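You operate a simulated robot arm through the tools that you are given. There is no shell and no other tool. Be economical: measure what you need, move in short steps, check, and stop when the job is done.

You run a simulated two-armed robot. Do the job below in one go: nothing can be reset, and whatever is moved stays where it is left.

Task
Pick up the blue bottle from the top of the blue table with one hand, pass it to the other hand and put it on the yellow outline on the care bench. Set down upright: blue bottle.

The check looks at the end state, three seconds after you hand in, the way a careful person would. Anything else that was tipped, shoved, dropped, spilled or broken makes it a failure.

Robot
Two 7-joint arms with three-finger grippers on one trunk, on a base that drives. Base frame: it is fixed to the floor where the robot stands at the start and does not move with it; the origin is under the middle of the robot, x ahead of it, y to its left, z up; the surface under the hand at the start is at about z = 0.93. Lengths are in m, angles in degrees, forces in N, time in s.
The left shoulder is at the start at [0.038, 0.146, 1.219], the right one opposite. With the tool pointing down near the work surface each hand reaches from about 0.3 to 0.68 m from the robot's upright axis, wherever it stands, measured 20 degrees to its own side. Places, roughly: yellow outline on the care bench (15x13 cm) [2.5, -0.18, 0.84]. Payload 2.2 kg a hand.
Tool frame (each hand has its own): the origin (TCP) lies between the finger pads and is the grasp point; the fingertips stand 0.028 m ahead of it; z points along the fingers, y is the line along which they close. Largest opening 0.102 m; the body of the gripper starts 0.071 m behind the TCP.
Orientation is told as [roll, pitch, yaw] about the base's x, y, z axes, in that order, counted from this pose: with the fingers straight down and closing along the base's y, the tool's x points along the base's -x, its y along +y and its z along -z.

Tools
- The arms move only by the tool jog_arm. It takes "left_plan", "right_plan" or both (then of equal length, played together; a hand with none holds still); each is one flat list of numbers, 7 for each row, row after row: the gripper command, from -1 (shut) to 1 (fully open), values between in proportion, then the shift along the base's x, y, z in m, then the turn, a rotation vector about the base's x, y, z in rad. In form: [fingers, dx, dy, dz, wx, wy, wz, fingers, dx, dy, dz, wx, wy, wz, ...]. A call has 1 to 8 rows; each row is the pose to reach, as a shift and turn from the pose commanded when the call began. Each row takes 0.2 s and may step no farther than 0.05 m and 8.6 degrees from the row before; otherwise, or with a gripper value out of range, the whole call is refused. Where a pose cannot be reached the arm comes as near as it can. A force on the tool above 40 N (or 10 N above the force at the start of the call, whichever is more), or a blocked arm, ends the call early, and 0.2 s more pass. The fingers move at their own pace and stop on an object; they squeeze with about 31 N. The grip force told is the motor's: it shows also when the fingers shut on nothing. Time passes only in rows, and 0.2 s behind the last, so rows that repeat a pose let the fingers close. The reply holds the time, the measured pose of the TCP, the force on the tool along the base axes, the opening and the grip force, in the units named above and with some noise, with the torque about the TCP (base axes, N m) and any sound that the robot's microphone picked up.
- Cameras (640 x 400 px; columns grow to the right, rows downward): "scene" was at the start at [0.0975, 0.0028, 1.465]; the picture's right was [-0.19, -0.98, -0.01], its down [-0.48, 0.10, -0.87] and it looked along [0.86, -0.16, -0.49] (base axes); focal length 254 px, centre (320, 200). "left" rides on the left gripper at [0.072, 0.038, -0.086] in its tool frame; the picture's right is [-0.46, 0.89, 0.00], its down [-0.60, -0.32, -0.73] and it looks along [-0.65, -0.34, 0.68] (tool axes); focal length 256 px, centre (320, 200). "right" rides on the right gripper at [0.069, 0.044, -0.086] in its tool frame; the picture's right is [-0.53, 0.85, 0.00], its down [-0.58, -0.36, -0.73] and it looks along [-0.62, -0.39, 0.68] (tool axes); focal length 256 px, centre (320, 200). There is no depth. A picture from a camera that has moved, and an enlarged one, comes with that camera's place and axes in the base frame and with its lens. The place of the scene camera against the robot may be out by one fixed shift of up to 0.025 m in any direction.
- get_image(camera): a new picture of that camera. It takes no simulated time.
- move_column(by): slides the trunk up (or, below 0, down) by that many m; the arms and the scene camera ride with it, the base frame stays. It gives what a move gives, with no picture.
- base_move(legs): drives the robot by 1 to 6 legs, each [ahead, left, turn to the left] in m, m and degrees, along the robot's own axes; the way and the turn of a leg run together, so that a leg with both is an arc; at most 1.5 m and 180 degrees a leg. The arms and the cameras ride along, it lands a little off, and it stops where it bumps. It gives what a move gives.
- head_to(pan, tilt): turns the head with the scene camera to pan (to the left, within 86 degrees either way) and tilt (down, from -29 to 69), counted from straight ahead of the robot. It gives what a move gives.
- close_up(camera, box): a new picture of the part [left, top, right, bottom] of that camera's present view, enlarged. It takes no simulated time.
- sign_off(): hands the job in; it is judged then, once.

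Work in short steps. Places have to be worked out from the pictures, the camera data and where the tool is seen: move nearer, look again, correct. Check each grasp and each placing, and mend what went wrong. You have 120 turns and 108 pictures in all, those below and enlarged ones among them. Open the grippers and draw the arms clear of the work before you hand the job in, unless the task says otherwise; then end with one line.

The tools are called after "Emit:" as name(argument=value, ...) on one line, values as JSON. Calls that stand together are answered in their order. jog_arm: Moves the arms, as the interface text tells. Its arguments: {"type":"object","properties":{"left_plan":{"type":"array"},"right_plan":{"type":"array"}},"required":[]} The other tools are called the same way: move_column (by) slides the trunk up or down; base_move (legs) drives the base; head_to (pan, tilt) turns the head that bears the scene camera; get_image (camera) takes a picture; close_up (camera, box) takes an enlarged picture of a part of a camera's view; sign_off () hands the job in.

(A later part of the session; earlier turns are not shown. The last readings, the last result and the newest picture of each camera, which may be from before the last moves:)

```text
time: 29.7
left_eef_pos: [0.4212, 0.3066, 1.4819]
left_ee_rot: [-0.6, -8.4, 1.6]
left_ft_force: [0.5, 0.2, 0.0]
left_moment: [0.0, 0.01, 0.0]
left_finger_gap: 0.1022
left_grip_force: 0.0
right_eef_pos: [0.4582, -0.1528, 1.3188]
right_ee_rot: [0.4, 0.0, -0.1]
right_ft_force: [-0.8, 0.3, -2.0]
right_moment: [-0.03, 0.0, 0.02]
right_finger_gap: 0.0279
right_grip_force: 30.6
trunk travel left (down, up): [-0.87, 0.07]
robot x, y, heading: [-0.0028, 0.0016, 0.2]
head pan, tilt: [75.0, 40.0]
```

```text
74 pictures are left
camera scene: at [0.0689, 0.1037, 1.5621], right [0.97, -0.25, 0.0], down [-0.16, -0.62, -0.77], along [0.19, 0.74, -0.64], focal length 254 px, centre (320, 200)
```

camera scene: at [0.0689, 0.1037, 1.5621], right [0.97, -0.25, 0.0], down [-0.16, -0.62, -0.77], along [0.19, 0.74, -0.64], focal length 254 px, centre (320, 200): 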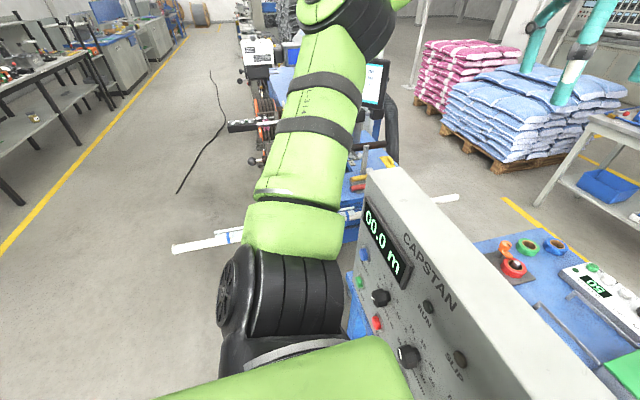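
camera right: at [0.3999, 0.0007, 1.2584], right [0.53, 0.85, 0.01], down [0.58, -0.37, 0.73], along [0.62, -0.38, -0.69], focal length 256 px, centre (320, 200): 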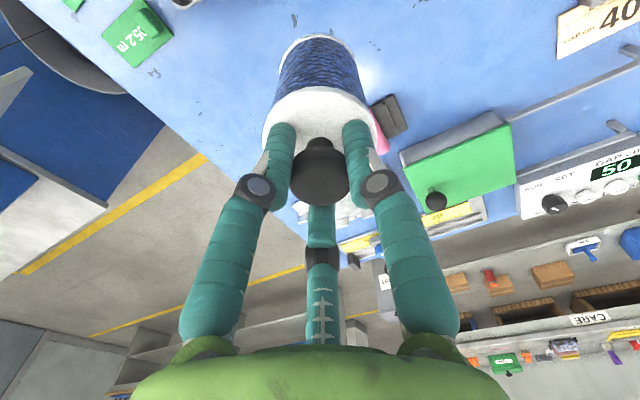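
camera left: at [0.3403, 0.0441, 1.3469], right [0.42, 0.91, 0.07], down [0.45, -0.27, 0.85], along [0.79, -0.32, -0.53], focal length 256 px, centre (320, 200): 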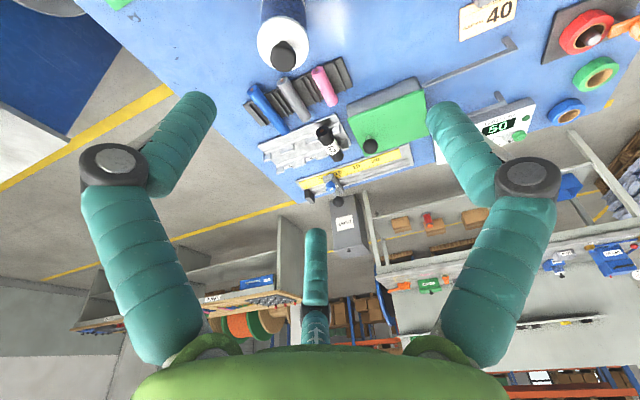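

The aisle behind the robot is open; the table sits in a row of stations. I look more closely at the right side to find a way round the row.

Emit:
head_to(pan=-80, tilt=25)

Emit:
close_up(camera="scene", box=[120, 60, 520, 310])

Emit:
head_to(pan=-45, tilt=35)

Emit:
get_image(camera="scene")

```text
time: 32.1
left_eef_pos: [0.4213, 0.3077, 1.4824]
left_ee_rot: [-0.6, -8.3, 1.5]
left_ft_force: [0.9, 0.3, -0.7]
left_moment: [-0.01, 0.0, -0.01]
left_finger_gap: 0.1021
left_grip_force: 0.0
right_eef_pos: [0.4587, -0.1523, 1.3182]
right_ee_rot: [0.5, 0.1, 0.0]
right_ft_force: [-0.6, -0.1, -2.3]
right_moment: [-0.03, 0.01, -0.02]
right_finger_gap: 0.028
right_grip_force: 31.3
trunk travel left (down, up): [-0.87, 0.07]
robot x, y, heading: [-0.0017, -0.0004, 0.5]
head pan, tilt: [-80.0, 25.0]
```

```text
1.60 times, centred on (320, 185) of scene
camera zoom: at [0.0638, -0.0691, 1.5854], right [-0.98, -0.18, 0.0], down [-0.08, 0.42, -0.91], along [0.16, -0.89, -0.42], focal length 407 px, centre (320, 224)
```

zoom: 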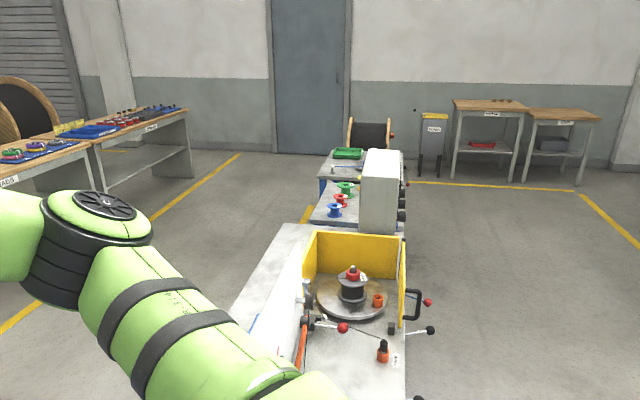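

```text
time: 33.1
left_eef_pos: [0.42, 0.3064, 1.483]
left_ee_rot: [-0.6, -8.4, 1.5]
left_ft_force: [-0.2, -0.1, -0.4]
left_moment: [-0.03, 0.0, 0.01]
left_finger_gap: 0.1018
left_grip_force: 0.1
right_eef_pos: [0.4584, -0.1532, 1.3185]
right_ee_rot: [0.6, 0.0, 0.0]
right_ft_force: [-0.5, -0.4, -1.7]
right_moment: [0.01, 0.01, 0.04]
right_finger_gap: 0.0282
right_grip_force: 30.5
trunk travel left (down, up): [-0.87, 0.07]
robot x, y, heading: [-0.0005, 0.0024, 0.3]
head pan, tilt: [-45.0, 35.0]
```

```text
72 pictures are left
camera scene: at [0.1097, -0.0405, 1.5696], right [-0.7, -0.71, 0.0], down [-0.41, 0.4, -0.82], along [0.58, -0.58, -0.57], focal length 254 px, centre (320, 200)
```

scene: 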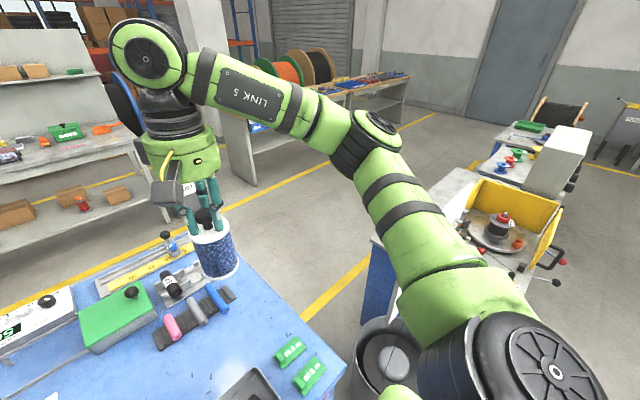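

The row ends near y≈-3.3, the aisle behind is about 2 m wide, and there is a clear corridor beyond the row. I back 0.85 m into the aisle for the handover.

Emit:
base_move(legs=[[-0.85, 0, 0]])

Emit:
head_to(pan=0, tilt=30)

Emit:
get_image(camera="scene")

```text
time: 37.5
left_eef_pos: [-0.4095, 0.3023, 1.4815]
left_ee_rot: [-0.6, -8.3, 0.2]
left_ft_force: [-0.4, 0.7, 0.2]
left_moment: [0.01, 0.02, -0.01]
left_finger_gap: 0.102
left_grip_force: 0.0
right_eef_pos: [-0.3818, -0.1569, 1.3172]
right_ee_rot: [0.5, 0.1, -1.2]
right_ft_force: [-0.3, -0.4, -2.5]
right_moment: [0.04, 0.02, 0.01]
right_finger_gap: 0.0281
right_grip_force: 30.7
trunk travel left (down, up): [-0.87, 0.07]
robot x, y, heading: [-0.8396, 0.0068, -0.7]
head pan, tilt: [-45.0, 35.0]
```

```text
time: 38.7
left_eef_pos: [-0.412, 0.3019, 1.4836]
left_ee_rot: [-0.6, -8.3, 0.3]
left_ft_force: [0.3, -0.6, 0.4]
left_moment: [-0.02, 0.02, -0.03]
left_finger_gap: 0.1025
left_grip_force: 0.1
right_eef_pos: [-0.3834, -0.1587, 1.3175]
right_ee_rot: [0.5, 0.0, -1.2]
right_ft_force: [0.5, -0.1, -2.2]
right_moment: [0.01, 0.01, -0.01]
right_finger_gap: 0.0282
right_grip_force: 30.8
trunk travel left (down, up): [-0.87, 0.07]
robot x, y, heading: [-0.8412, 0.0062, -0.7]
head pan, tilt: [0.0, 30.0]
```

```text
71 pictures are left
camera scene: at [-0.7009, 0.0234, 1.5774], right [-0.02, -1.0, 0.0], down [-0.5, 0.01, -0.87], along [0.87, -0.01, -0.5], focal length 254 px, centre (320, 200)
```

scene: 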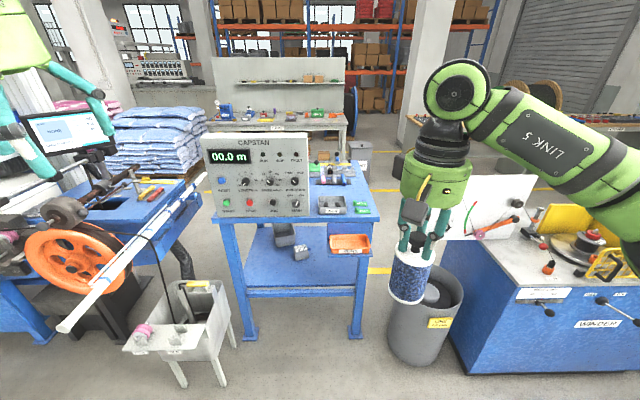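

The aisle is clear. I bring the bottle in front of the chest with the right hand turned (yaw -50°) so its camera stays out of the way, while the left hand pitches forward to take the body from the side.

Emit:
jog_arm(left_plan=[1, -0.01, 0, 0, 0, -0.137, 0, 1, -0.02, 0, 0, 0, -0.274, 0, 1, -0.03, 0, 0, 0, -0.411, 0, 1, -0.04, 0, 0, 0, -0.548, 0, 1, -0.05, 0, 0, 0, -0.685, 0, 1, -0.05, 0, 0, 0, -0.82, 0, 1, -0.05, 0, 0, 0, -0.82, 0], right_plan=[-1, 0, 0.02, 0, 0, 0, -0.145, -1, 0, 0.04, 0, 0, 0, -0.29, -1, 0, 0.06, 0, 0, 0, -0.435, -1, 0, 0.08, 0, 0, 0, -0.58, -1, 0, 0.1, 0, 0, 0, -0.725, -1, 0, 0.125, 0, 0, 0, -0.87, -1, 0, 0.125, 0, 0, 0, -0.87])

Emit:
jog_arm(left_plan=[0.55, 0, 0, -0.03, 0, 0, -0.14, 0.55, 0, 0, -0.06, 0, 0, -0.28, 0.55, 0, 0, -0.09, 0, 0, -0.42, 0.55, 0, 0, -0.12, 0, 0, -0.56, 0.55, 0, 0, -0.15, 0, 0, -0.698, 0.55, 0, 0, -0.15, 0, 0, -0.698])

Emit:
get_image(camera="scene")

Emit:
get_image(camera="left")

```text
time: 40.3
left_eef_pos: [-0.4605, 0.3019, 1.4812]
left_ee_rot: [-0.9, -55.4, 0.3]
left_ft_force: [0.3, -0.3, 0.2]
left_moment: [0.01, 0.01, 0.02]
left_finger_gap: 0.1018
left_grip_force: 0.1
right_eef_pos: [-0.3803, -0.0338, 1.3177]
right_ee_rot: [0.4, 0.0, -51.2]
right_ft_force: [-0.4, 0.2, -2.2]
right_moment: [-0.03, 0.01, -0.02]
right_finger_gap: 0.0281
right_grip_force: 31.3
trunk travel left (down, up): [-0.87, 0.07]
robot x, y, heading: [-0.84, 0.0049, -0.9]
head pan, tilt: [0.0, 30.0]
```

```text
time: 41.7
left_eef_pos: [-0.5096, 0.2647, 1.3169]
left_ee_rot: [-4.2, -52.8, -36.9]
left_ft_force: [-2.1, -0.4, 8.7]
left_moment: [0.47, 0.3, 0.12]
left_finger_gap: 0.0793
left_grip_force: 0.1
left hand out of reach, approached as far as the arm can: row 4, 5, 6
right_eef_pos: [-0.3823, -0.0336, 1.3186]
right_ee_rot: [0.5, 0.1, -51.0]
right_ft_force: [-0.5, 1.2, -3.3]
right_moment: [-0.06, 0.0, 0.0]
right_finger_gap: 0.0277
right_grip_force: 31.0
trunk travel left (down, up): [-0.87, 0.07]
robot x, y, heading: [-0.842, 0.006, -1.2]
head pan, tilt: [0.0, 30.0]
```

```text
70 pictures are left
camera scene: at [-0.7016, 0.0244, 1.5776], right [-0.02, -1.0, 0.0], down [-0.5, 0.01, -0.87], along [0.87, -0.01, -0.5], focal length 254 px, centre (320, 200)
```

scene: 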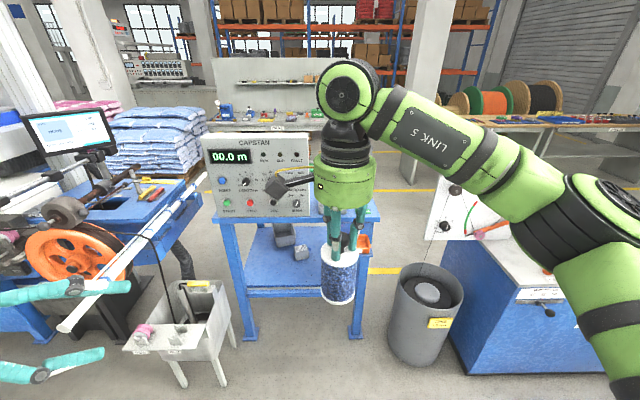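

```text
69 pictures are left
camera left: at [-0.5704, 0.3656, 1.3095], right [0.8, 0.51, 0.33], down [-0.35, -0.07, 0.94], along [0.5, -0.86, 0.12], focal length 256 px, centre (320, 200)
```

left: 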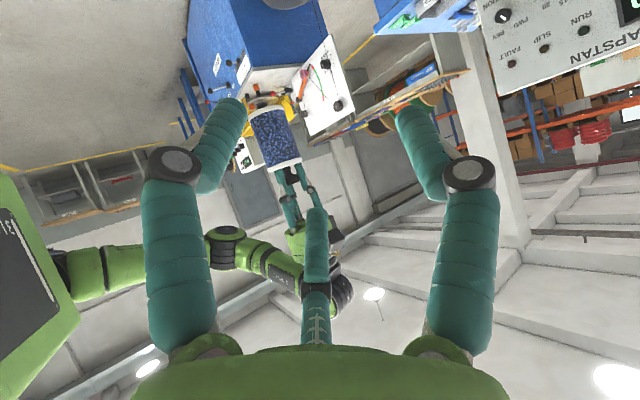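

The left arm hit a reach limit when low and far left; moving it towards the bottle should help. I step toward a pre-grasp point.

Emit:
jog_arm(left_plan=[0.55, 0.01, -0.03, 0, 0, 0, 0, 0.55, 0.02, -0.06, 0, 0, 0, 0, 0.55, 0.02, -0.1, -0.01, 0, 0, 0, 0.55, 0.02, -0.1, -0.01, 0, 0, 0])

Emit:
get_image(camera="left")

```text
time: 42.7
left_eef_pos: [-0.4547, 0.1749, 1.3463]
left_ee_rot: [-1.1, -55.1, -39.6]
left_ft_force: [1.0, -0.3, -0.2]
left_moment: [-0.05, -0.01, 0.04]
left_finger_gap: 0.0789
left_grip_force: 0.0
left hand out of reach, approached as far as the arm can: row 1, 2, 3, 4
right_eef_pos: [-0.3804, -0.0348, 1.3181]
right_ee_rot: [0.4, 0.0, -51.1]
right_ft_force: [-0.9, 0.1, -2.3]
right_moment: [-0.02, -0.02, 0.0]
right_finger_gap: 0.0281
right_grip_force: 31.2
trunk travel left (down, up): [-0.87, 0.07]
robot x, y, heading: [-0.8404, 0.0054, -1.0]
head pan, tilt: [0.0, 30.0]
```

```text
68 pictures are left
camera left: at [-0.5143, 0.2767, 1.3353], right [0.78, 0.51, 0.37], down [-0.39, -0.07, 0.92], along [0.49, -0.86, 0.15], focal length 256 px, centre (320, 200)
```

left: 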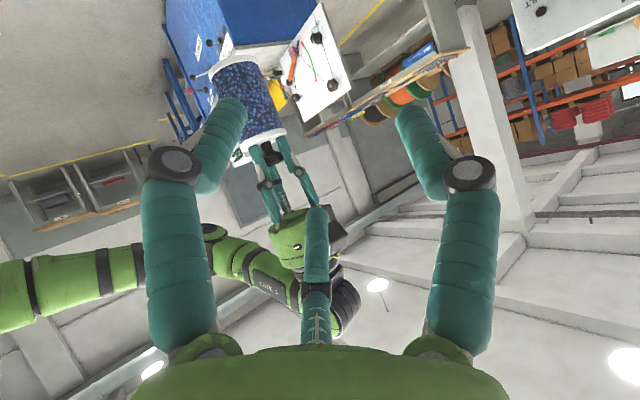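

The pitched hand can't work this close to the body, so I push the handover point outward: the bottle to about x=-0.25 and the left hand forward to its pre-grasp.

Emit:
jog_arm(left_plan=[0.55, 0.03, 0, -0.01, 0, 0, 0, 0.55, 0.06, -0.01, -0.02, 0, 0, 0, 0.55, 0.08, -0.03, -0.04, 0, 0, 0, 0.55, 0.1, -0.06, -0.06, 0, 0, 0, 0.55, 0.113, -0.09, -0.08, 0, 0, 0, 0.55, 0.113, -0.12, -0.096, 0, 0, 0, 0.55, 0.113, -0.12, -0.096, 0, 0, 0], right_plan=[-1, 0.03, 0, 0, 0, 0, 0, -1, 0.06, 0, 0, 0, 0, 0, -1, 0.09, 0, 0, 0, 0, 0, -1, 0.12, 0, 0, 0, 0, 0, -1, 0.13, 0, 0, 0, 0, 0, -1, 0.13, 0, 0, 0, 0, 0, -1, 0.13, 0, 0, 0, 0, 0])

Emit:
get_image(camera="left")

Emit:
get_image(camera="scene")

```text
time: 44.3
left_eef_pos: [-0.3437, 0.0575, 1.2501]
left_ee_rot: [-1.0, -55.3, -39.5]
left_ft_force: [0.1, 0.2, -0.4]
left_moment: [-0.02, 0.0, 0.0]
left_finger_gap: 0.0793
left_grip_force: 0.0
right_eef_pos: [-0.2562, -0.0339, 1.3192]
right_ee_rot: [0.4, 0.0, -51.0]
right_ft_force: [0.3, -0.3, -2.0]
right_moment: [-0.04, 0.0, -0.02]
right_finger_gap: 0.0281
right_grip_force: 30.7
trunk travel left (down, up): [-0.87, 0.07]
robot x, y, heading: [-0.8404, 0.0048, -0.9]
head pan, tilt: [0.0, 30.0]
```

```text
67 pictures are left
camera left: at [-0.405, 0.1593, 1.2392], right [0.78, 0.51, 0.37], down [-0.4, -0.07, 0.92], along [0.49, -0.86, 0.15], focal length 256 px, centre (320, 200)
```

left: 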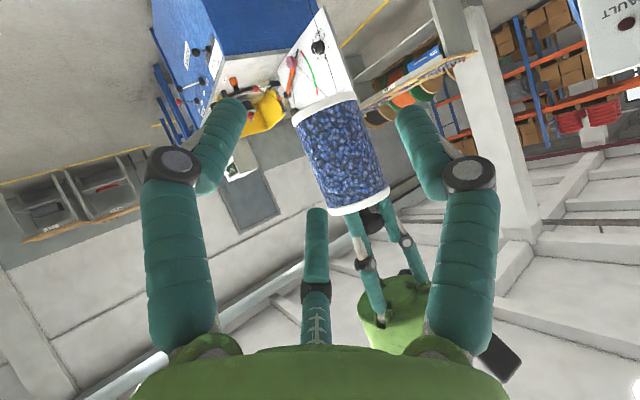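

```text
66 pictures are left
camera scene: at [-0.7013, 0.0237, 1.5774], right [-0.02, -1.0, 0.0], down [-0.5, 0.01, -0.87], along [0.87, -0.01, -0.5], focal length 254 px, centre (320, 200)
```

scene: 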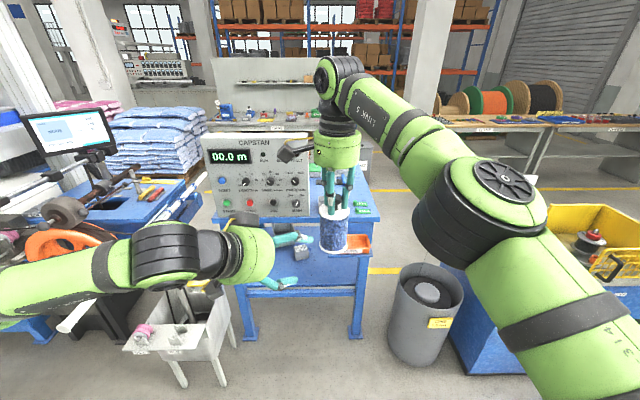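

The left-camera ray agrees: the bottle axis is at (-0.256, -0.034) and its body centre at z≈1.246. I correct sideways by 1.5 cm and advance halfway.

Emit:
jog_arm(left_plan=[0.55, -0.009, -0.011, 0, 0, 0, 0, 0.55, 0.014, -0.03, 0, 0, 0, 0, 0.55, 0.037, -0.049, 0, 0, 0, 0, 0.55, 0.037, -0.049, 0, 0, 0, 0])

Emit:
get_image(camera="left")

Emit:
close_up(camera="scene", box=[200, 130, 440, 300])

```text
time: 45.3
left_eef_pos: [-0.3092, 0.0079, 1.2512]
left_ee_rot: [-0.9, -55.3, -39.5]
left_ft_force: [-1.1, 1.5, 0.5]
left_moment: [-0.01, -0.04, -0.03]
left_finger_gap: 0.0788
left_grip_force: 0.0
right_eef_pos: [-0.2566, -0.0323, 1.3195]
right_ee_rot: [0.4, -0.1, -51.0]
right_ft_force: [0.8, -0.9, -1.6]
right_moment: [-0.06, -0.07, -0.02]
right_finger_gap: 0.028
right_grip_force: 30.8
trunk travel left (down, up): [-0.87, 0.07]
robot x, y, heading: [-0.8373, 0.0043, -0.8]
head pan, tilt: [0.0, 30.0]
```

```text
65 pictures are left
camera left: at [-0.3691, 0.1096, 1.2402], right [0.78, 0.51, 0.37], down [-0.4, -0.07, 0.92], along [0.49, -0.86, 0.15], focal length 256 px, centre (320, 200)
```

left: 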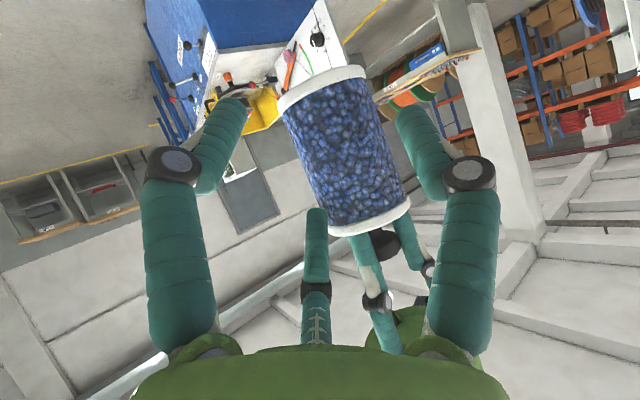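

```text
2.35 times, centred on (320, 215) of scene
camera zoom: at [-0.7019, 0.0243, 1.5775], right [-0.02, -1.0, 0.0], down [-0.5, 0.01, -0.87], along [0.87, -0.01, -0.5], focal length 599 px, centre (320, 165)
```

zoom: 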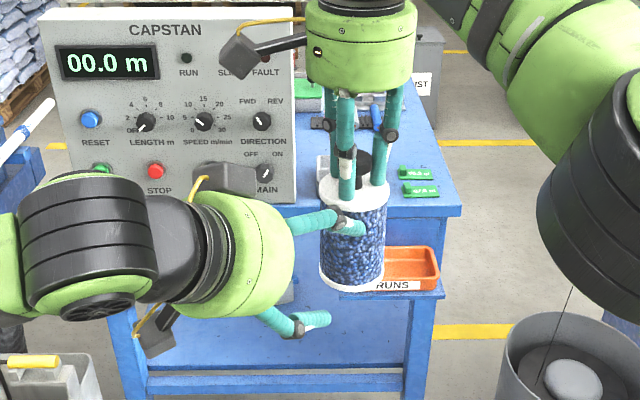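

Aligned within 3 mm; I advance 3.5 cm more and watch the forces.

Emit:
jog_arm(left_plan=[0.55, 0.014, -0.01, 0, 0, 0, 0, 0.55, 0.028, -0.021, 0, 0, 0, 0, 0.55, 0.028, -0.021, 0, 0, 0, 0])

Emit:
get_image(camera="left")

Emit:
close_up(camera="scene", box=[200, 130, 440, 300])

```text
time: 46.1
left_eef_pos: [-0.2819, -0.0128, 1.2471]
left_ee_rot: [-1.3, -54.7, -39.4]
left_ft_force: [-24.6, -1.7, -18.6]
left_moment: [0.46, -0.15, -0.47]
left_finger_gap: 0.0785
left_grip_force: 0.0
right_eef_pos: [-0.2549, -0.0324, 1.3216]
right_ee_rot: [1.1, -0.2, -51.2]
right_ft_force: [24.0, 1.6, 17.0]
right_moment: [0.02, -1.04, 0.0]
right_finger_gap: 0.0283
right_grip_force: 30.9
trunk travel left (down, up): [-0.87, 0.07]
robot x, y, heading: [-0.8402, 0.0064, -0.8]
head pan, tilt: [0.0, 30.0]
```

```text
63 pictures are left
camera left: at [-0.3417, 0.0883, 1.2374], right [0.78, 0.5, 0.37], down [-0.39, -0.07, 0.92], along [0.49, -0.86, 0.14], focal length 256 px, centre (320, 200)
```

left: 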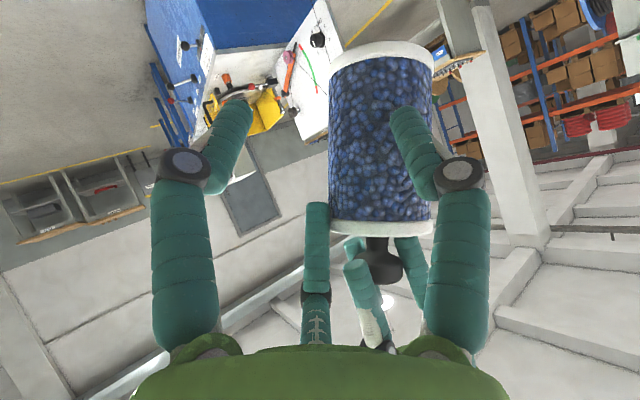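

```text
2.35 times, centred on (320, 215) of scene
camera zoom: at [-0.7017, 0.0245, 1.5775], right [-0.02, -1.0, 0.0], down [-0.5, 0.01, -0.87], along [0.87, -0.01, -0.5], focal length 599 px, centre (320, 165)
```

zoom: 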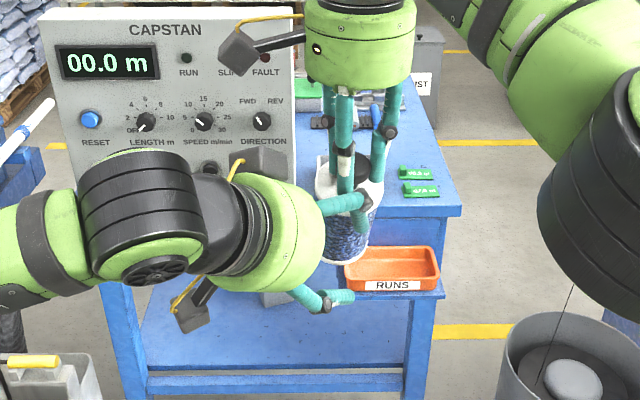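

Contact came early (24 N): the third finger evidently counts, as it hit the body. I back off, open fully, and check the bottle's tilt in the right hand.

Emit:
jog_arm(left_plan=[0.55, -0.02, 0.016, 0, 0, 0, 0, 1, -0.05, 0.04, 0, 0, 0, 0, 1, -0.074, 0.061, 0, 0, 0, 0, 1, -0.074, 0.061, 0, 0, 0, 0])

Emit:
get_image(camera="left")

Emit:
close_up(camera="scene", box=[200, 130, 440, 300])

Emit:
get_image(camera="right")

```text
time: 47.1
left_eef_pos: [-0.353, 0.0463, 1.2526]
left_ee_rot: [-0.9, -55.3, -39.5]
left_ft_force: [0.9, 0.3, 0.0]
left_moment: [0.01, -0.02, 0.03]
left_finger_gap: 0.1021
left_grip_force: 0.2
right_eef_pos: [-0.2536, -0.0345, 1.319]
right_ee_rot: [0.4, 0.1, -51.1]
right_ft_force: [-0.3, -0.6, -2.1]
right_moment: [0.0, 0.08, -0.01]
right_finger_gap: 0.0282
right_grip_force: 30.5
trunk travel left (down, up): [-0.87, 0.07]
robot x, y, heading: [-0.8388, 0.0035, -0.9]
head pan, tilt: [0.0, 30.0]
```

```text
61 pictures are left
camera left: at [-0.4139, 0.1479, 1.2416], right [0.78, 0.51, 0.37], down [-0.4, -0.07, 0.92], along [0.49, -0.86, 0.15], focal length 256 px, centre (320, 200)
```

left: 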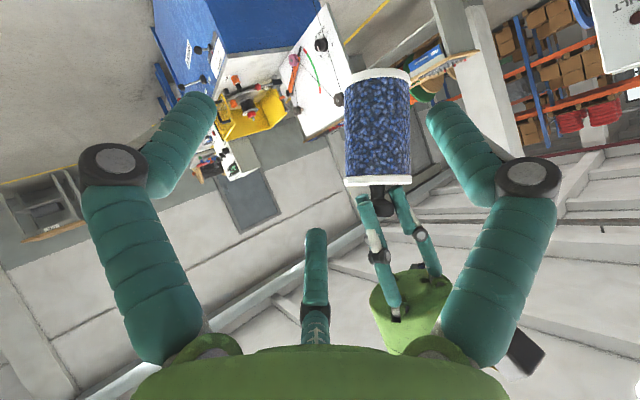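

```text
2.35 times, centred on (320, 215) of scene
camera zoom: at [-0.6998, 0.0227, 1.5773], right [-0.02, -1.0, 0.0], down [-0.5, 0.01, -0.87], along [0.87, -0.01, -0.5], focal length 599 px, centre (320, 165)
```

zoom: 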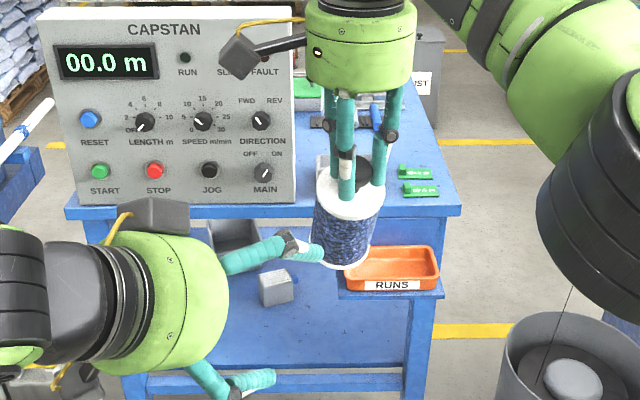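

```text
59 pictures are left
camera right: at [-0.2649, 0.0459, 1.4051], right [0.99, 0.12, 0.0], down [0.08, -0.68, 0.73], along [0.09, -0.72, -0.69], focal length 256 px, centre (320, 200)
```

right: 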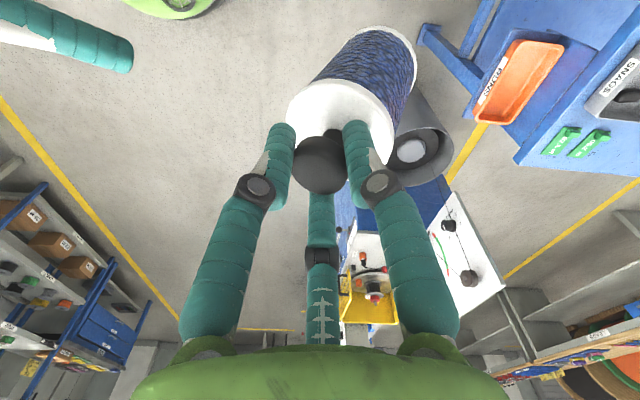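

The bottle tipped about 21° in the grip, its base swung towards +x. I counter-rotate the right hand so the bottle hangs vertical again, and recheck.

Emit:
jog_arm(right_plan=[-1, 0, 0, 0, -0.048, 0.113, 0, -1, 0, 0, 0, -0.096, 0.226, 0, -1, 0, 0, 0, -0.143, 0.338, 0, -1, 0, 0, 0, -0.143, 0.338, 0])

Emit:
get_image(camera="left")

Emit:
close_up(camera="scene", box=[200, 130, 440, 300])

```text
time: 48.1
left_eef_pos: [-0.3529, 0.0473, 1.2517]
left_ee_rot: [-0.9, -55.3, -39.5]
left_ft_force: [0.4, -0.1, -0.4]
left_moment: [0.01, -0.05, 0.01]
left_finger_gap: 0.1026
left_grip_force: 0.1
right_eef_pos: [-0.3239, -0.0578, 1.3095]
right_ee_rot: [-19.8, 5.7, -52.0]
right_ft_force: [-0.4, 0.5, -3.5]
right_moment: [-0.03, 0.0, 0.05]
right_finger_gap: 0.0282
right_grip_force: 31.2
right hand out of reach, approached as far as the arm can: row 1, 2, 3, 4
trunk travel left (down, up): [-0.87, 0.07]
robot x, y, heading: [-0.8395, 0.0046, -0.8]
head pan, tilt: [0.0, 30.0]
```

```text
58 pictures are left
camera left: at [-0.4144, 0.1485, 1.2416], right [0.78, 0.51, 0.37], down [-0.4, -0.07, 0.92], along [0.49, -0.86, 0.15], focal length 256 px, centre (320, 200)
```

left: 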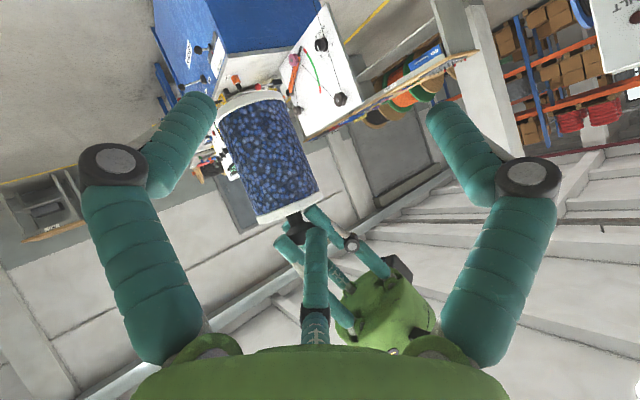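

```text
2.35 times, centred on (320, 215) of scene
camera zoom: at [-0.7007, 0.0238, 1.5774], right [-0.02, -1.0, 0.0], down [-0.5, 0.01, -0.87], along [0.87, -0.01, -0.5], focal length 599 px, centre (320, 165)
```

zoom: 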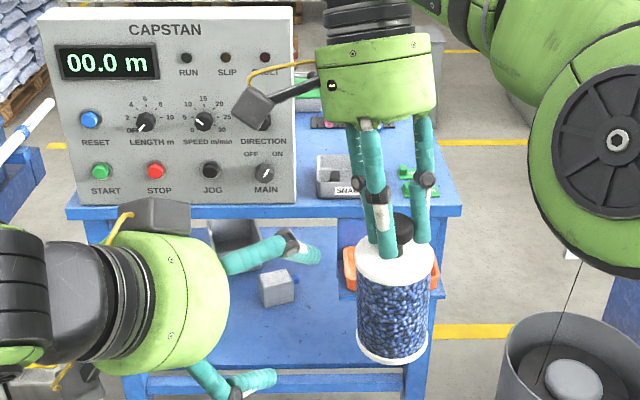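

The bottle is vertical again, though the arm drew in to x≈-0.324. I try moving the right hand forward and a little lower to regain room.

Emit:
jog_arm(right_plan=[-1, 0.02, 0, -0.02, 0, 0, 0, -1, 0.04, 0.005, -0.04, 0, 0, 0, -1, 0.06, 0.01, -0.055, 0, 0, 0, -1, 0.06, 0.01, -0.055, 0, 0, 0])

Emit:
get_image(camera="left")

```text
time: 49.1
left_eef_pos: [-0.354, 0.0488, 1.2513]
left_ee_rot: [-1.0, -55.4, -39.5]
left_ft_force: [-0.1, 0.0, -0.2]
left_moment: [-0.03, -0.01, -0.05]
left_finger_gap: 0.1021
left_grip_force: 0.2
right_eef_pos: [-0.3067, -0.0438, 1.2573]
right_ee_rot: [-19.9, 5.7, -52.1]
right_ft_force: [-0.1, 0.4, -1.8]
right_moment: [-0.03, 0.01, -0.01]
right_finger_gap: 0.0284
right_grip_force: 30.9
right hand out of reach, approached as far as the arm can: row 1, 2, 3, 4
trunk travel left (down, up): [-0.87, 0.07]
robot x, y, heading: [-0.8369, 0.0075, -0.6]
head pan, tilt: [0.0, 30.0]
```

```text
56 pictures are left
camera left: at [-0.414, 0.1492, 1.241], right [0.78, 0.51, 0.37], down [-0.4, -0.07, 0.92], along [0.49, -0.86, 0.15], focal length 256 px, centre (320, 200)
```

left: 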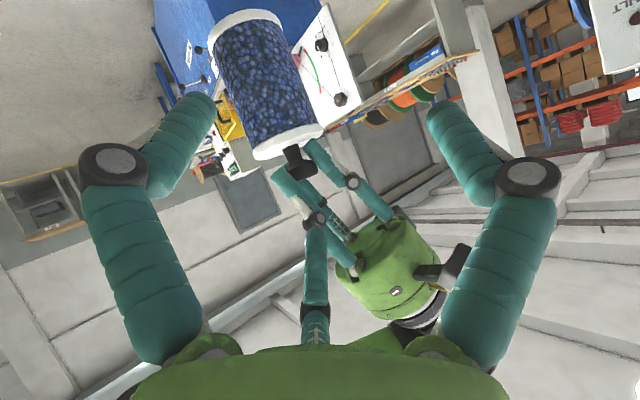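

Now the bottle axis is near (-0.307, -0.044), base about z=1.134. I retreat the left hand slightly and go to a pre-grasp 11 cm short, offset so the two-finger side clears the body.

Emit:
jog_arm(left_plan=[1, -0.03, 0.02, -0.01, 0, 0, 0, 1, -0.04, 0.005, -0.03, 0, 0, 0, 1, -0.045, -0.02, -0.05, 0, 0, 0, 1, -0.0455, -0.032, -0.061, 0, 0, 0, 1, -0.0455, -0.032, -0.061, 0, 0, 0])

Emit:
get_image(camera="left")

Emit:
close_up(camera="scene", box=[200, 130, 440, 300])

```text
time: 50.3
left_eef_pos: [-0.397, 0.0185, 1.191]
left_ee_rot: [-1.0, -55.4, -39.4]
left_ft_force: [-0.4, 0.5, -0.6]
left_moment: [-0.02, 0.0, 0.0]
left_finger_gap: 0.1018
left_grip_force: 0.0
right_eef_pos: [-0.3084, -0.0448, 1.2586]
right_ee_rot: [-19.8, 5.7, -52.1]
right_ft_force: [-0.1, 0.8, -2.8]
right_moment: [0.0, -0.02, 0.0]
right_finger_gap: 0.0282
right_grip_force: 31.1
trunk travel left (down, up): [-0.87, 0.07]
robot x, y, heading: [-0.8398, 0.0076, -0.9]
head pan, tilt: [0.0, 30.0]
```

```text
55 pictures are left
camera left: at [-0.457, 0.119, 1.1791], right [0.78, 0.51, 0.37], down [-0.4, -0.07, 0.92], along [0.49, -0.86, 0.15], focal length 256 px, centre (320, 200)
```

left: 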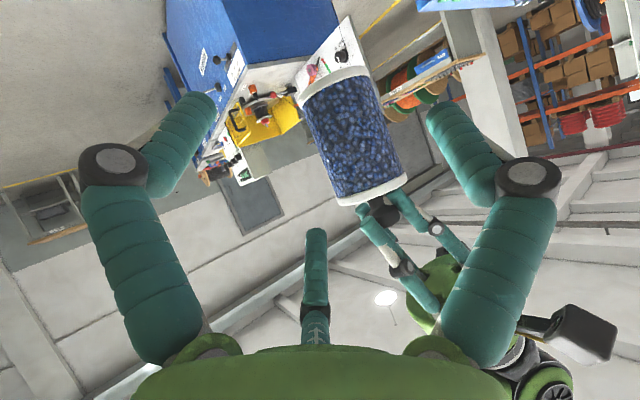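

```text
2.35 times, centred on (320, 215) of scene
camera zoom: at [-0.7016, 0.0245, 1.5775], right [-0.02, -1.0, 0.0], down [-0.5, 0.01, -0.87], along [0.87, -0.01, -0.5], focal length 599 px, centre (320, 165)
```

zoom: 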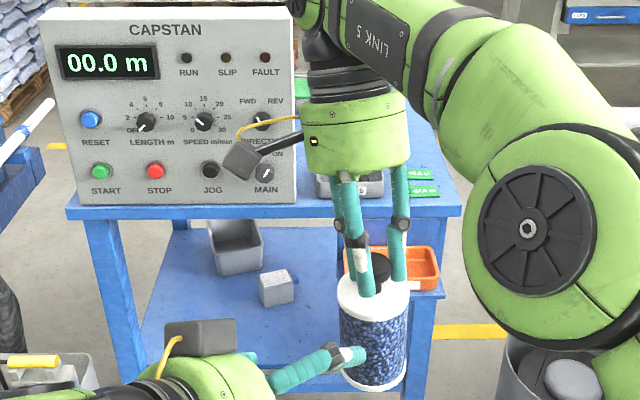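

Good alignment; I shift 5 mm sideways and advance 6 cm.

Emit:
jog_arm(left_plan=[1, -0.003, -0.004, 0, 0, 0, 0, 1, 0.02, -0.023, 0, 0, 0, 0, 1, 0.043, -0.042, 0, 0, 0, 0, 1, 0.043, -0.042, 0, 0, 0, 0])

Emit:
get_image(camera="left")

Emit:
close_up(camera="scene", box=[220, 190, 460, 360])

```text
time: 51.3
left_eef_pos: [-0.3539, -0.0243, 1.1914]
left_ee_rot: [-0.9, -55.4, -39.6]
left_ft_force: [0.3, -0.3, -0.9]
left_moment: [-0.02, -0.01, 0.01]
left_finger_gap: 0.1021
left_grip_force: 0.1
right_eef_pos: [-0.3081, -0.0445, 1.2583]
right_ee_rot: [-19.8, 5.7, -52.1]
right_ft_force: [0.3, 0.7, -3.4]
right_moment: [0.04, -0.02, 0.03]
right_finger_gap: 0.0284
right_grip_force: 30.6
trunk travel left (down, up): [-0.87, 0.07]
robot x, y, heading: [-0.8383, 0.0053, -0.6]
head pan, tilt: [0.0, 30.0]
```

```text
53 pictures are left
camera left: at [-0.4139, 0.0771, 1.1808], right [0.78, 0.51, 0.37], down [-0.4, -0.07, 0.92], along [0.49, -0.86, 0.15], focal length 256 px, centre (320, 200)
```

left: 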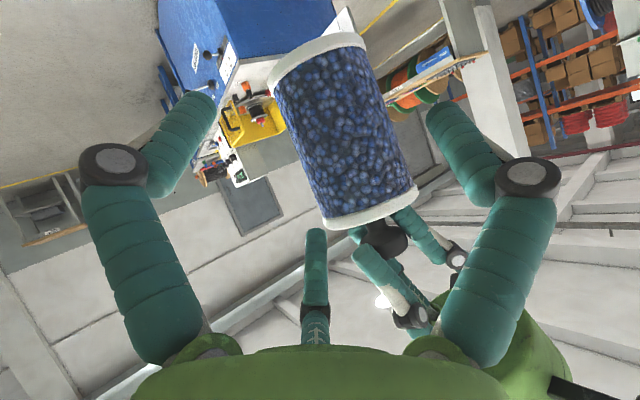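

```text
2.35 times, centred on (340, 275) of scene
camera zoom: at [-0.7019, 0.0243, 1.5775], right [-0.02, -1.0, 0.0], down [-0.5, 0.01, -0.87], along [0.87, -0.01, -0.5], focal length 599 px, centre (273, 24)
```

zoom: 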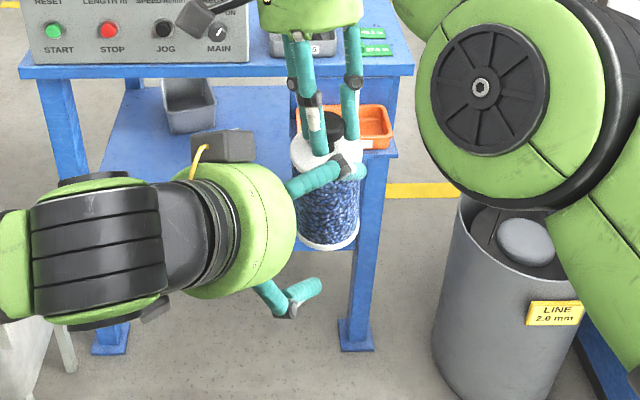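

No contact yet. I advance 2 cm and check the forces.

Emit:
jog_arm(left_plan=[1, 0.008, -0.0065, 0, 0, 0, 0, 1, 0.0155, -0.0127, 0, 0, 0, 0, 1, 0.0155, -0.0127, 0, 0, 0, 0])

Emit:
get_image(camera="left")

```text
time: 52.1
left_eef_pos: [-0.3387, -0.0367, 1.1907]
left_ee_rot: [-0.9, -55.3, -39.6]
left_ft_force: [-0.1, -0.2, 0.2]
left_moment: [-0.02, -0.01, -0.04]
left_finger_gap: 0.1022
left_grip_force: 0.0
right_eef_pos: [-0.3066, -0.0455, 1.2572]
right_ee_rot: [-19.9, 5.7, -52.1]
right_ft_force: [-0.1, -0.2, -2.9]
right_moment: [0.03, 0.0, 0.01]
right_finger_gap: 0.0283
right_grip_force: 31.2
trunk travel left (down, up): [-0.87, 0.07]
robot x, y, heading: [-0.8414, 0.0054, -0.7]
head pan, tilt: [0.0, 30.0]
```

```text
51 pictures are left
camera left: at [-0.3988, 0.0653, 1.1798], right [0.78, 0.51, 0.37], down [-0.4, -0.07, 0.92], along [0.49, -0.86, 0.15], focal length 256 px, centre (320, 200)
```

left: 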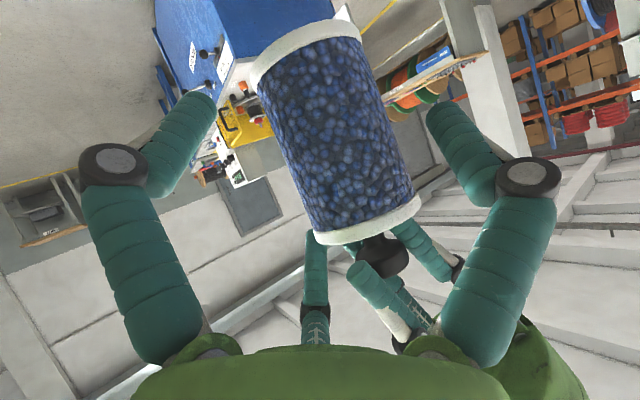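

Still no contact and the far finger passes behind the bottle. I advance 1.8 cm more.

Emit:
jog_arm(left_plan=[1, 0.007, -0.0057, 0, 0, 0, 0, 1, 0.014, -0.0115, 0, 0, 0, 0, 1, 0.014, -0.0115, 0, 0, 0, 0])

Emit:
get_image(camera="left")

Emit:
close_up(camera="scene", box=[220, 190, 460, 360])

```text
time: 52.9
left_eef_pos: [-0.3254, -0.0467, 1.1896]
left_ee_rot: [-0.9, -55.3, -39.5]
left_ft_force: [-0.1, -0.5, -0.2]
left_moment: [0.02, 0.0, 0.01]
left_finger_gap: 0.1022
left_grip_force: 0.1
right_eef_pos: [-0.3087, -0.0458, 1.2579]
right_ee_rot: [-19.8, 5.7, -52.2]
right_ft_force: [0.3, 0.2, -2.7]
right_moment: [0.0, -0.01, -0.02]
right_finger_gap: 0.0282
right_grip_force: 31.1
trunk travel left (down, up): [-0.87, 0.07]
robot x, y, heading: [-0.8402, 0.0073, -1.0]
head pan, tilt: [0.0, 30.0]
```

```text
50 pictures are left
camera left: at [-0.3863, 0.0542, 1.18], right [0.78, 0.51, 0.37], down [-0.4, -0.07, 0.92], along [0.49, -0.86, 0.15], focal length 256 px, centre (320, 200)
```

left: 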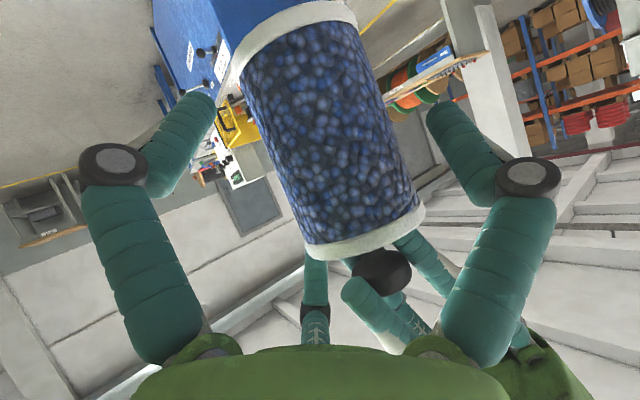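

```text
2.35 times, centred on (340, 275) of scene
camera zoom: at [-0.7011, 0.0238, 1.5774], right [-0.02, -1.0, 0.0], down [-0.5, 0.01, -0.87], along [0.87, -0.01, -0.5], focal length 599 px, centre (273, 24)
```

zoom: 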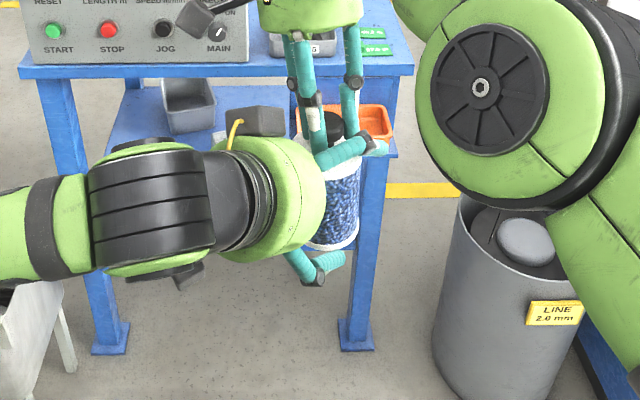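

No force. I advance 1 cm more, then close in stages.

Emit:
jog_arm(left_plan=[1, 0.0077, -0.0064, 0, 0, 0, 0, 1, 0.0077, -0.0064, 0, 0, 0, 0, 0.7, 0.0077, -0.0064, 0, 0, 0, 0, 0.7, 0.0077, -0.0064, 0, 0, 0, 0])

Emit:
jog_arm(left_plan=[0.45, 0, 0, 0, 0, 0, 0, 0.45, 0, 0, 0, 0, 0, 0])

Emit:
get_image(camera="left")

```text
time: 53.9
left_eef_pos: [-0.3176, -0.0546, 1.1903]
left_ee_rot: [-0.9, -55.3, -39.5]
left_ft_force: [-1.6, -0.9, -0.6]
left_moment: [0.01, 0.09, -0.01]
left_finger_gap: 0.0882
left_grip_force: 0.5
right_eef_pos: [-0.3064, -0.0456, 1.2574]
right_ee_rot: [-19.8, 5.7, -52.2]
right_ft_force: [1.6, -1.0, -1.1]
right_moment: [-0.01, -0.19, 0.04]
right_finger_gap: 0.0284
right_grip_force: 30.6
trunk travel left (down, up): [-0.87, 0.07]
robot x, y, heading: [-0.8406, 0.0041, -1.0]
head pan, tilt: [0.0, 30.0]
```

```text
time: 54.5
left_eef_pos: [-0.3194, -0.0541, 1.1895]
left_ee_rot: [-0.9, -55.2, -39.6]
left_ft_force: [-12.4, 3.6, 0.6]
left_moment: [-0.15, 0.23, -0.01]
left_finger_gap: 0.0806
left_grip_force: 30.8
right_eef_pos: [-0.3058, -0.0466, 1.2594]
right_ee_rot: [-19.7, 5.4, -52.2]
right_ft_force: [12.6, -3.8, -0.7]
right_moment: [-0.05, -1.06, 0.23]
right_finger_gap: 0.0281
right_grip_force: 30.7
trunk travel left (down, up): [-0.87, 0.07]
robot x, y, heading: [-0.8393, 0.0054, -1.0]
head pan, tilt: [0.0, 30.0]
```

```text
48 pictures are left
camera left: at [-0.379, 0.047, 1.1794], right [0.78, 0.5, 0.37], down [-0.39, -0.07, 0.92], along [0.49, -0.86, 0.15], focal length 256 px, centre (320, 200)
```

left: 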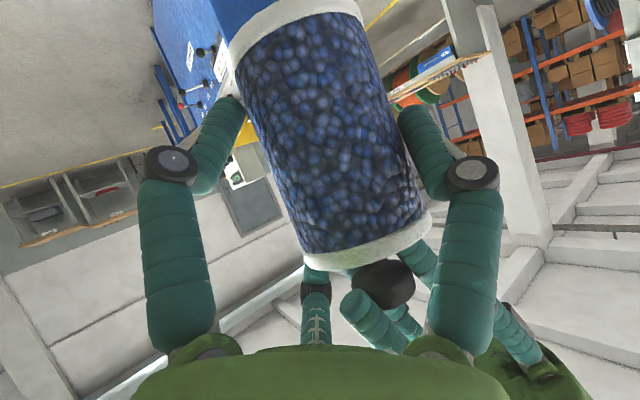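

The left hand grips the body (stopped at 80 mm, full grip force). I command full closing and relax the 12 N strain between the arms by small moves.

Emit:
jog_arm(left_plan=[-1, 0, 0, 0, 0, 0, 0, -1, -0.002, 0.0005, 0, 0, 0, 0, -1, -0.002, 0.0005, 0, 0, 0, 0])

Emit:
get_image(camera="right")

Emit:
close_up(camera="scene", box=[220, 190, 460, 360])

```text
time: 55.3
left_eef_pos: [-0.3179, -0.0543, 1.1885]
left_ee_rot: [-1.0, -55.2, -39.4]
left_ft_force: [-11.3, 6.3, -3.3]
left_moment: [-0.42, 0.31, -0.02]
left_finger_gap: 0.0801
left_grip_force: 30.6
right_eef_pos: [-0.307, -0.0457, 1.2578]
right_ee_rot: [-19.8, 5.6, -52.2]
right_ft_force: [11.0, -6.0, 2.5]
right_moment: [-0.09, -0.96, 0.18]
right_finger_gap: 0.0279
right_grip_force: 30.9
trunk travel left (down, up): [-0.87, 0.07]
robot x, y, heading: [-0.837, 0.0051, -1.0]
head pan, tilt: [0.0, 30.0]
```

```text
47 pictures are left
camera right: at [-0.2899, 0.0461, 1.3306], right [0.94, 0.09, -0.34], down [0.33, -0.57, 0.75], along [-0.13, -0.81, -0.57], focal length 256 px, centre (320, 200)
```

right: 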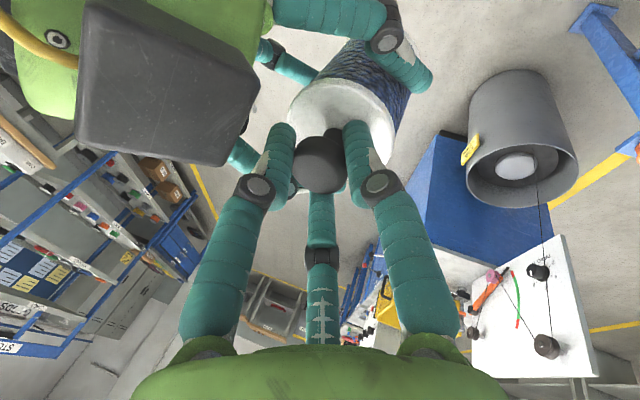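

```text
2.35 times, centred on (340, 275) of scene
camera zoom: at [-0.7009, 0.0236, 1.5774], right [-0.02, -1.0, 0.0], down [-0.5, 0.01, -0.87], along [0.87, -0.01, -0.5], focal length 599 px, centre (273, 24)
```

zoom: 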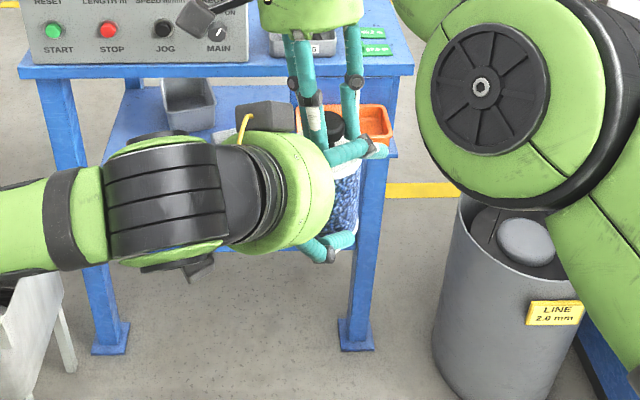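

Left hold is firm. Now the right hand opens partway (to about 60 mm) without moving.

Emit:
jog_arm(right_plan=[-0.4, 0, 0, 0, 0, 0, 0, -0.1, 0, 0, 0, 0, 0, 0, 0.15, 0, 0, 0, 0, 0, 0, 0.15, 0, 0, 0, 0, 0, 0])

Emit:
get_image(camera="left")

Emit:
get_image(camera="right")

```text
time: 56.3
left_eef_pos: [-0.32, -0.0544, 1.19]
left_ee_rot: [-1.0, -55.3, -39.6]
left_ft_force: [0.6, -0.3, -2.7]
left_moment: [-0.02, 0.09, -0.04]
left_finger_gap: 0.0786
left_grip_force: 31.0
right_eef_pos: [-0.3068, -0.0451, 1.2578]
right_ee_rot: [-19.8, 5.8, -52.1]
right_ft_force: [-0.1, 0.9, 2.2]
right_moment: [0.05, 0.0, 0.06]
right_finger_gap: 0.0607
right_grip_force: 0.1
trunk travel left (down, up): [-0.87, 0.07]
robot x, y, heading: [-0.8375, 0.005, -1.0]
head pan, tilt: [0.0, 30.0]
```

```text
45 pictures are left
camera left: at [-0.3798, 0.0466, 1.1797], right [0.78, 0.51, 0.37], down [-0.4, -0.07, 0.92], along [0.49, -0.86, 0.15], focal length 256 px, centre (320, 200)
```

left: 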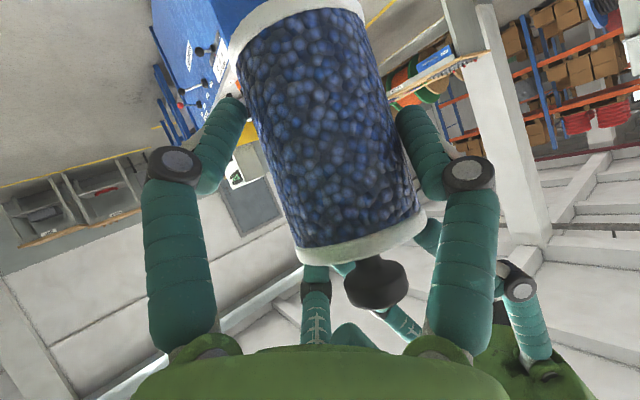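

```text
44 pictures are left
camera right: at [-0.2902, 0.0468, 1.3303], right [0.94, 0.09, -0.34], down [0.33, -0.57, 0.75], along [-0.13, -0.81, -0.57], focal length 256 px, centre (320, 200)
```

right: 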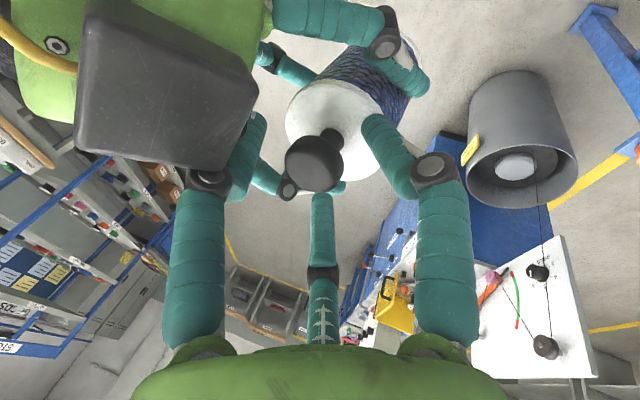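

The bottle now hangs from the left hand (2.7 N). I withdraw the right hand along its own axis, up and away.

Emit:
jog_arm(right_plan=[0.15, 0.007, 0.003, 0.019, 0, 0, 0, 0.15, 0.014, 0.006, 0.038, 0, 0, 0, 0.15, 0.02, 0.006, 0.06, 0, 0, 0, 0.15, 0.02, 0, 0.09, 0, 0, 0, 0.15, 0.02, 0, 0.09, 0, 0, 0])

Emit:
get_image(camera="scene")

Emit:
get_image(camera="left")

```text
time: 57.5
left_eef_pos: [-0.3197, -0.0543, 1.191]
left_ee_rot: [-0.8, -55.4, -39.6]
left_ft_force: [0.2, 0.0, -2.2]
left_moment: [0.01, 0.01, 0.0]
left_finger_gap: 0.0783
left_grip_force: 31.5
right_eef_pos: [-0.3278, -0.0532, 1.3158]
right_ee_rot: [-19.7, 5.7, -52.0]
right_ft_force: [0.0, -0.3, 1.2]
right_moment: [0.0, -0.01, -0.01]
right_finger_gap: 0.0585
right_grip_force: 0.0
right hand out of reach, approached as far as the arm can: row 1, 2, 3, 4, 5
trunk travel left (down, up): [-0.87, 0.07]
robot x, y, heading: [-0.839, 0.008, -1.0]
head pan, tilt: [0.0, 30.0]
```

```text
43 pictures are left
camera scene: at [-0.7016, 0.023, 1.5775], right [-0.02, -1.0, 0.0], down [-0.5, 0.01, -0.87], along [0.87, -0.01, -0.5], focal length 254 px, centre (320, 200)
```

scene: 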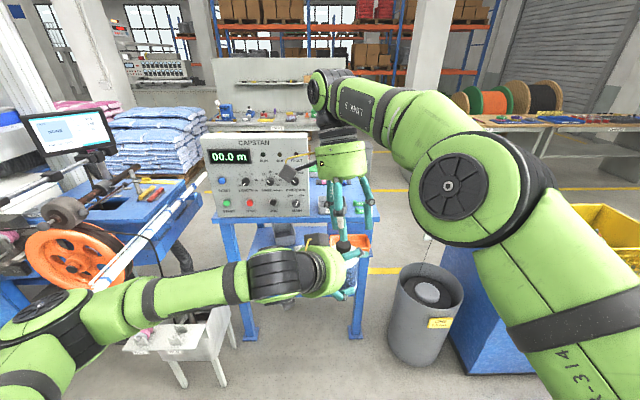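

```text
42 pictures are left
camera left: at [-0.3804, 0.0464, 1.1797], right [0.78, 0.51, 0.37], down [-0.4, -0.07, 0.92], along [0.49, -0.86, 0.15], focal length 256 px, centre (320, 200)
```

left: 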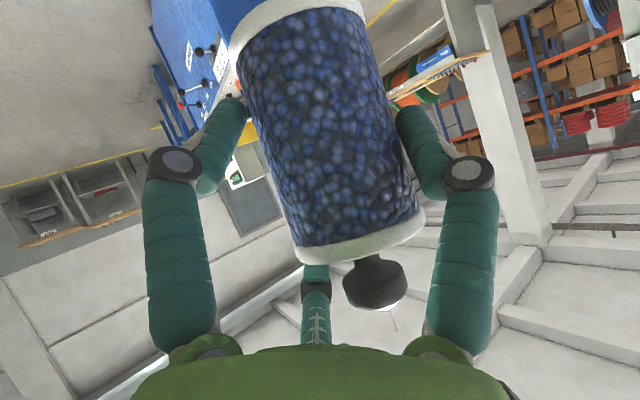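

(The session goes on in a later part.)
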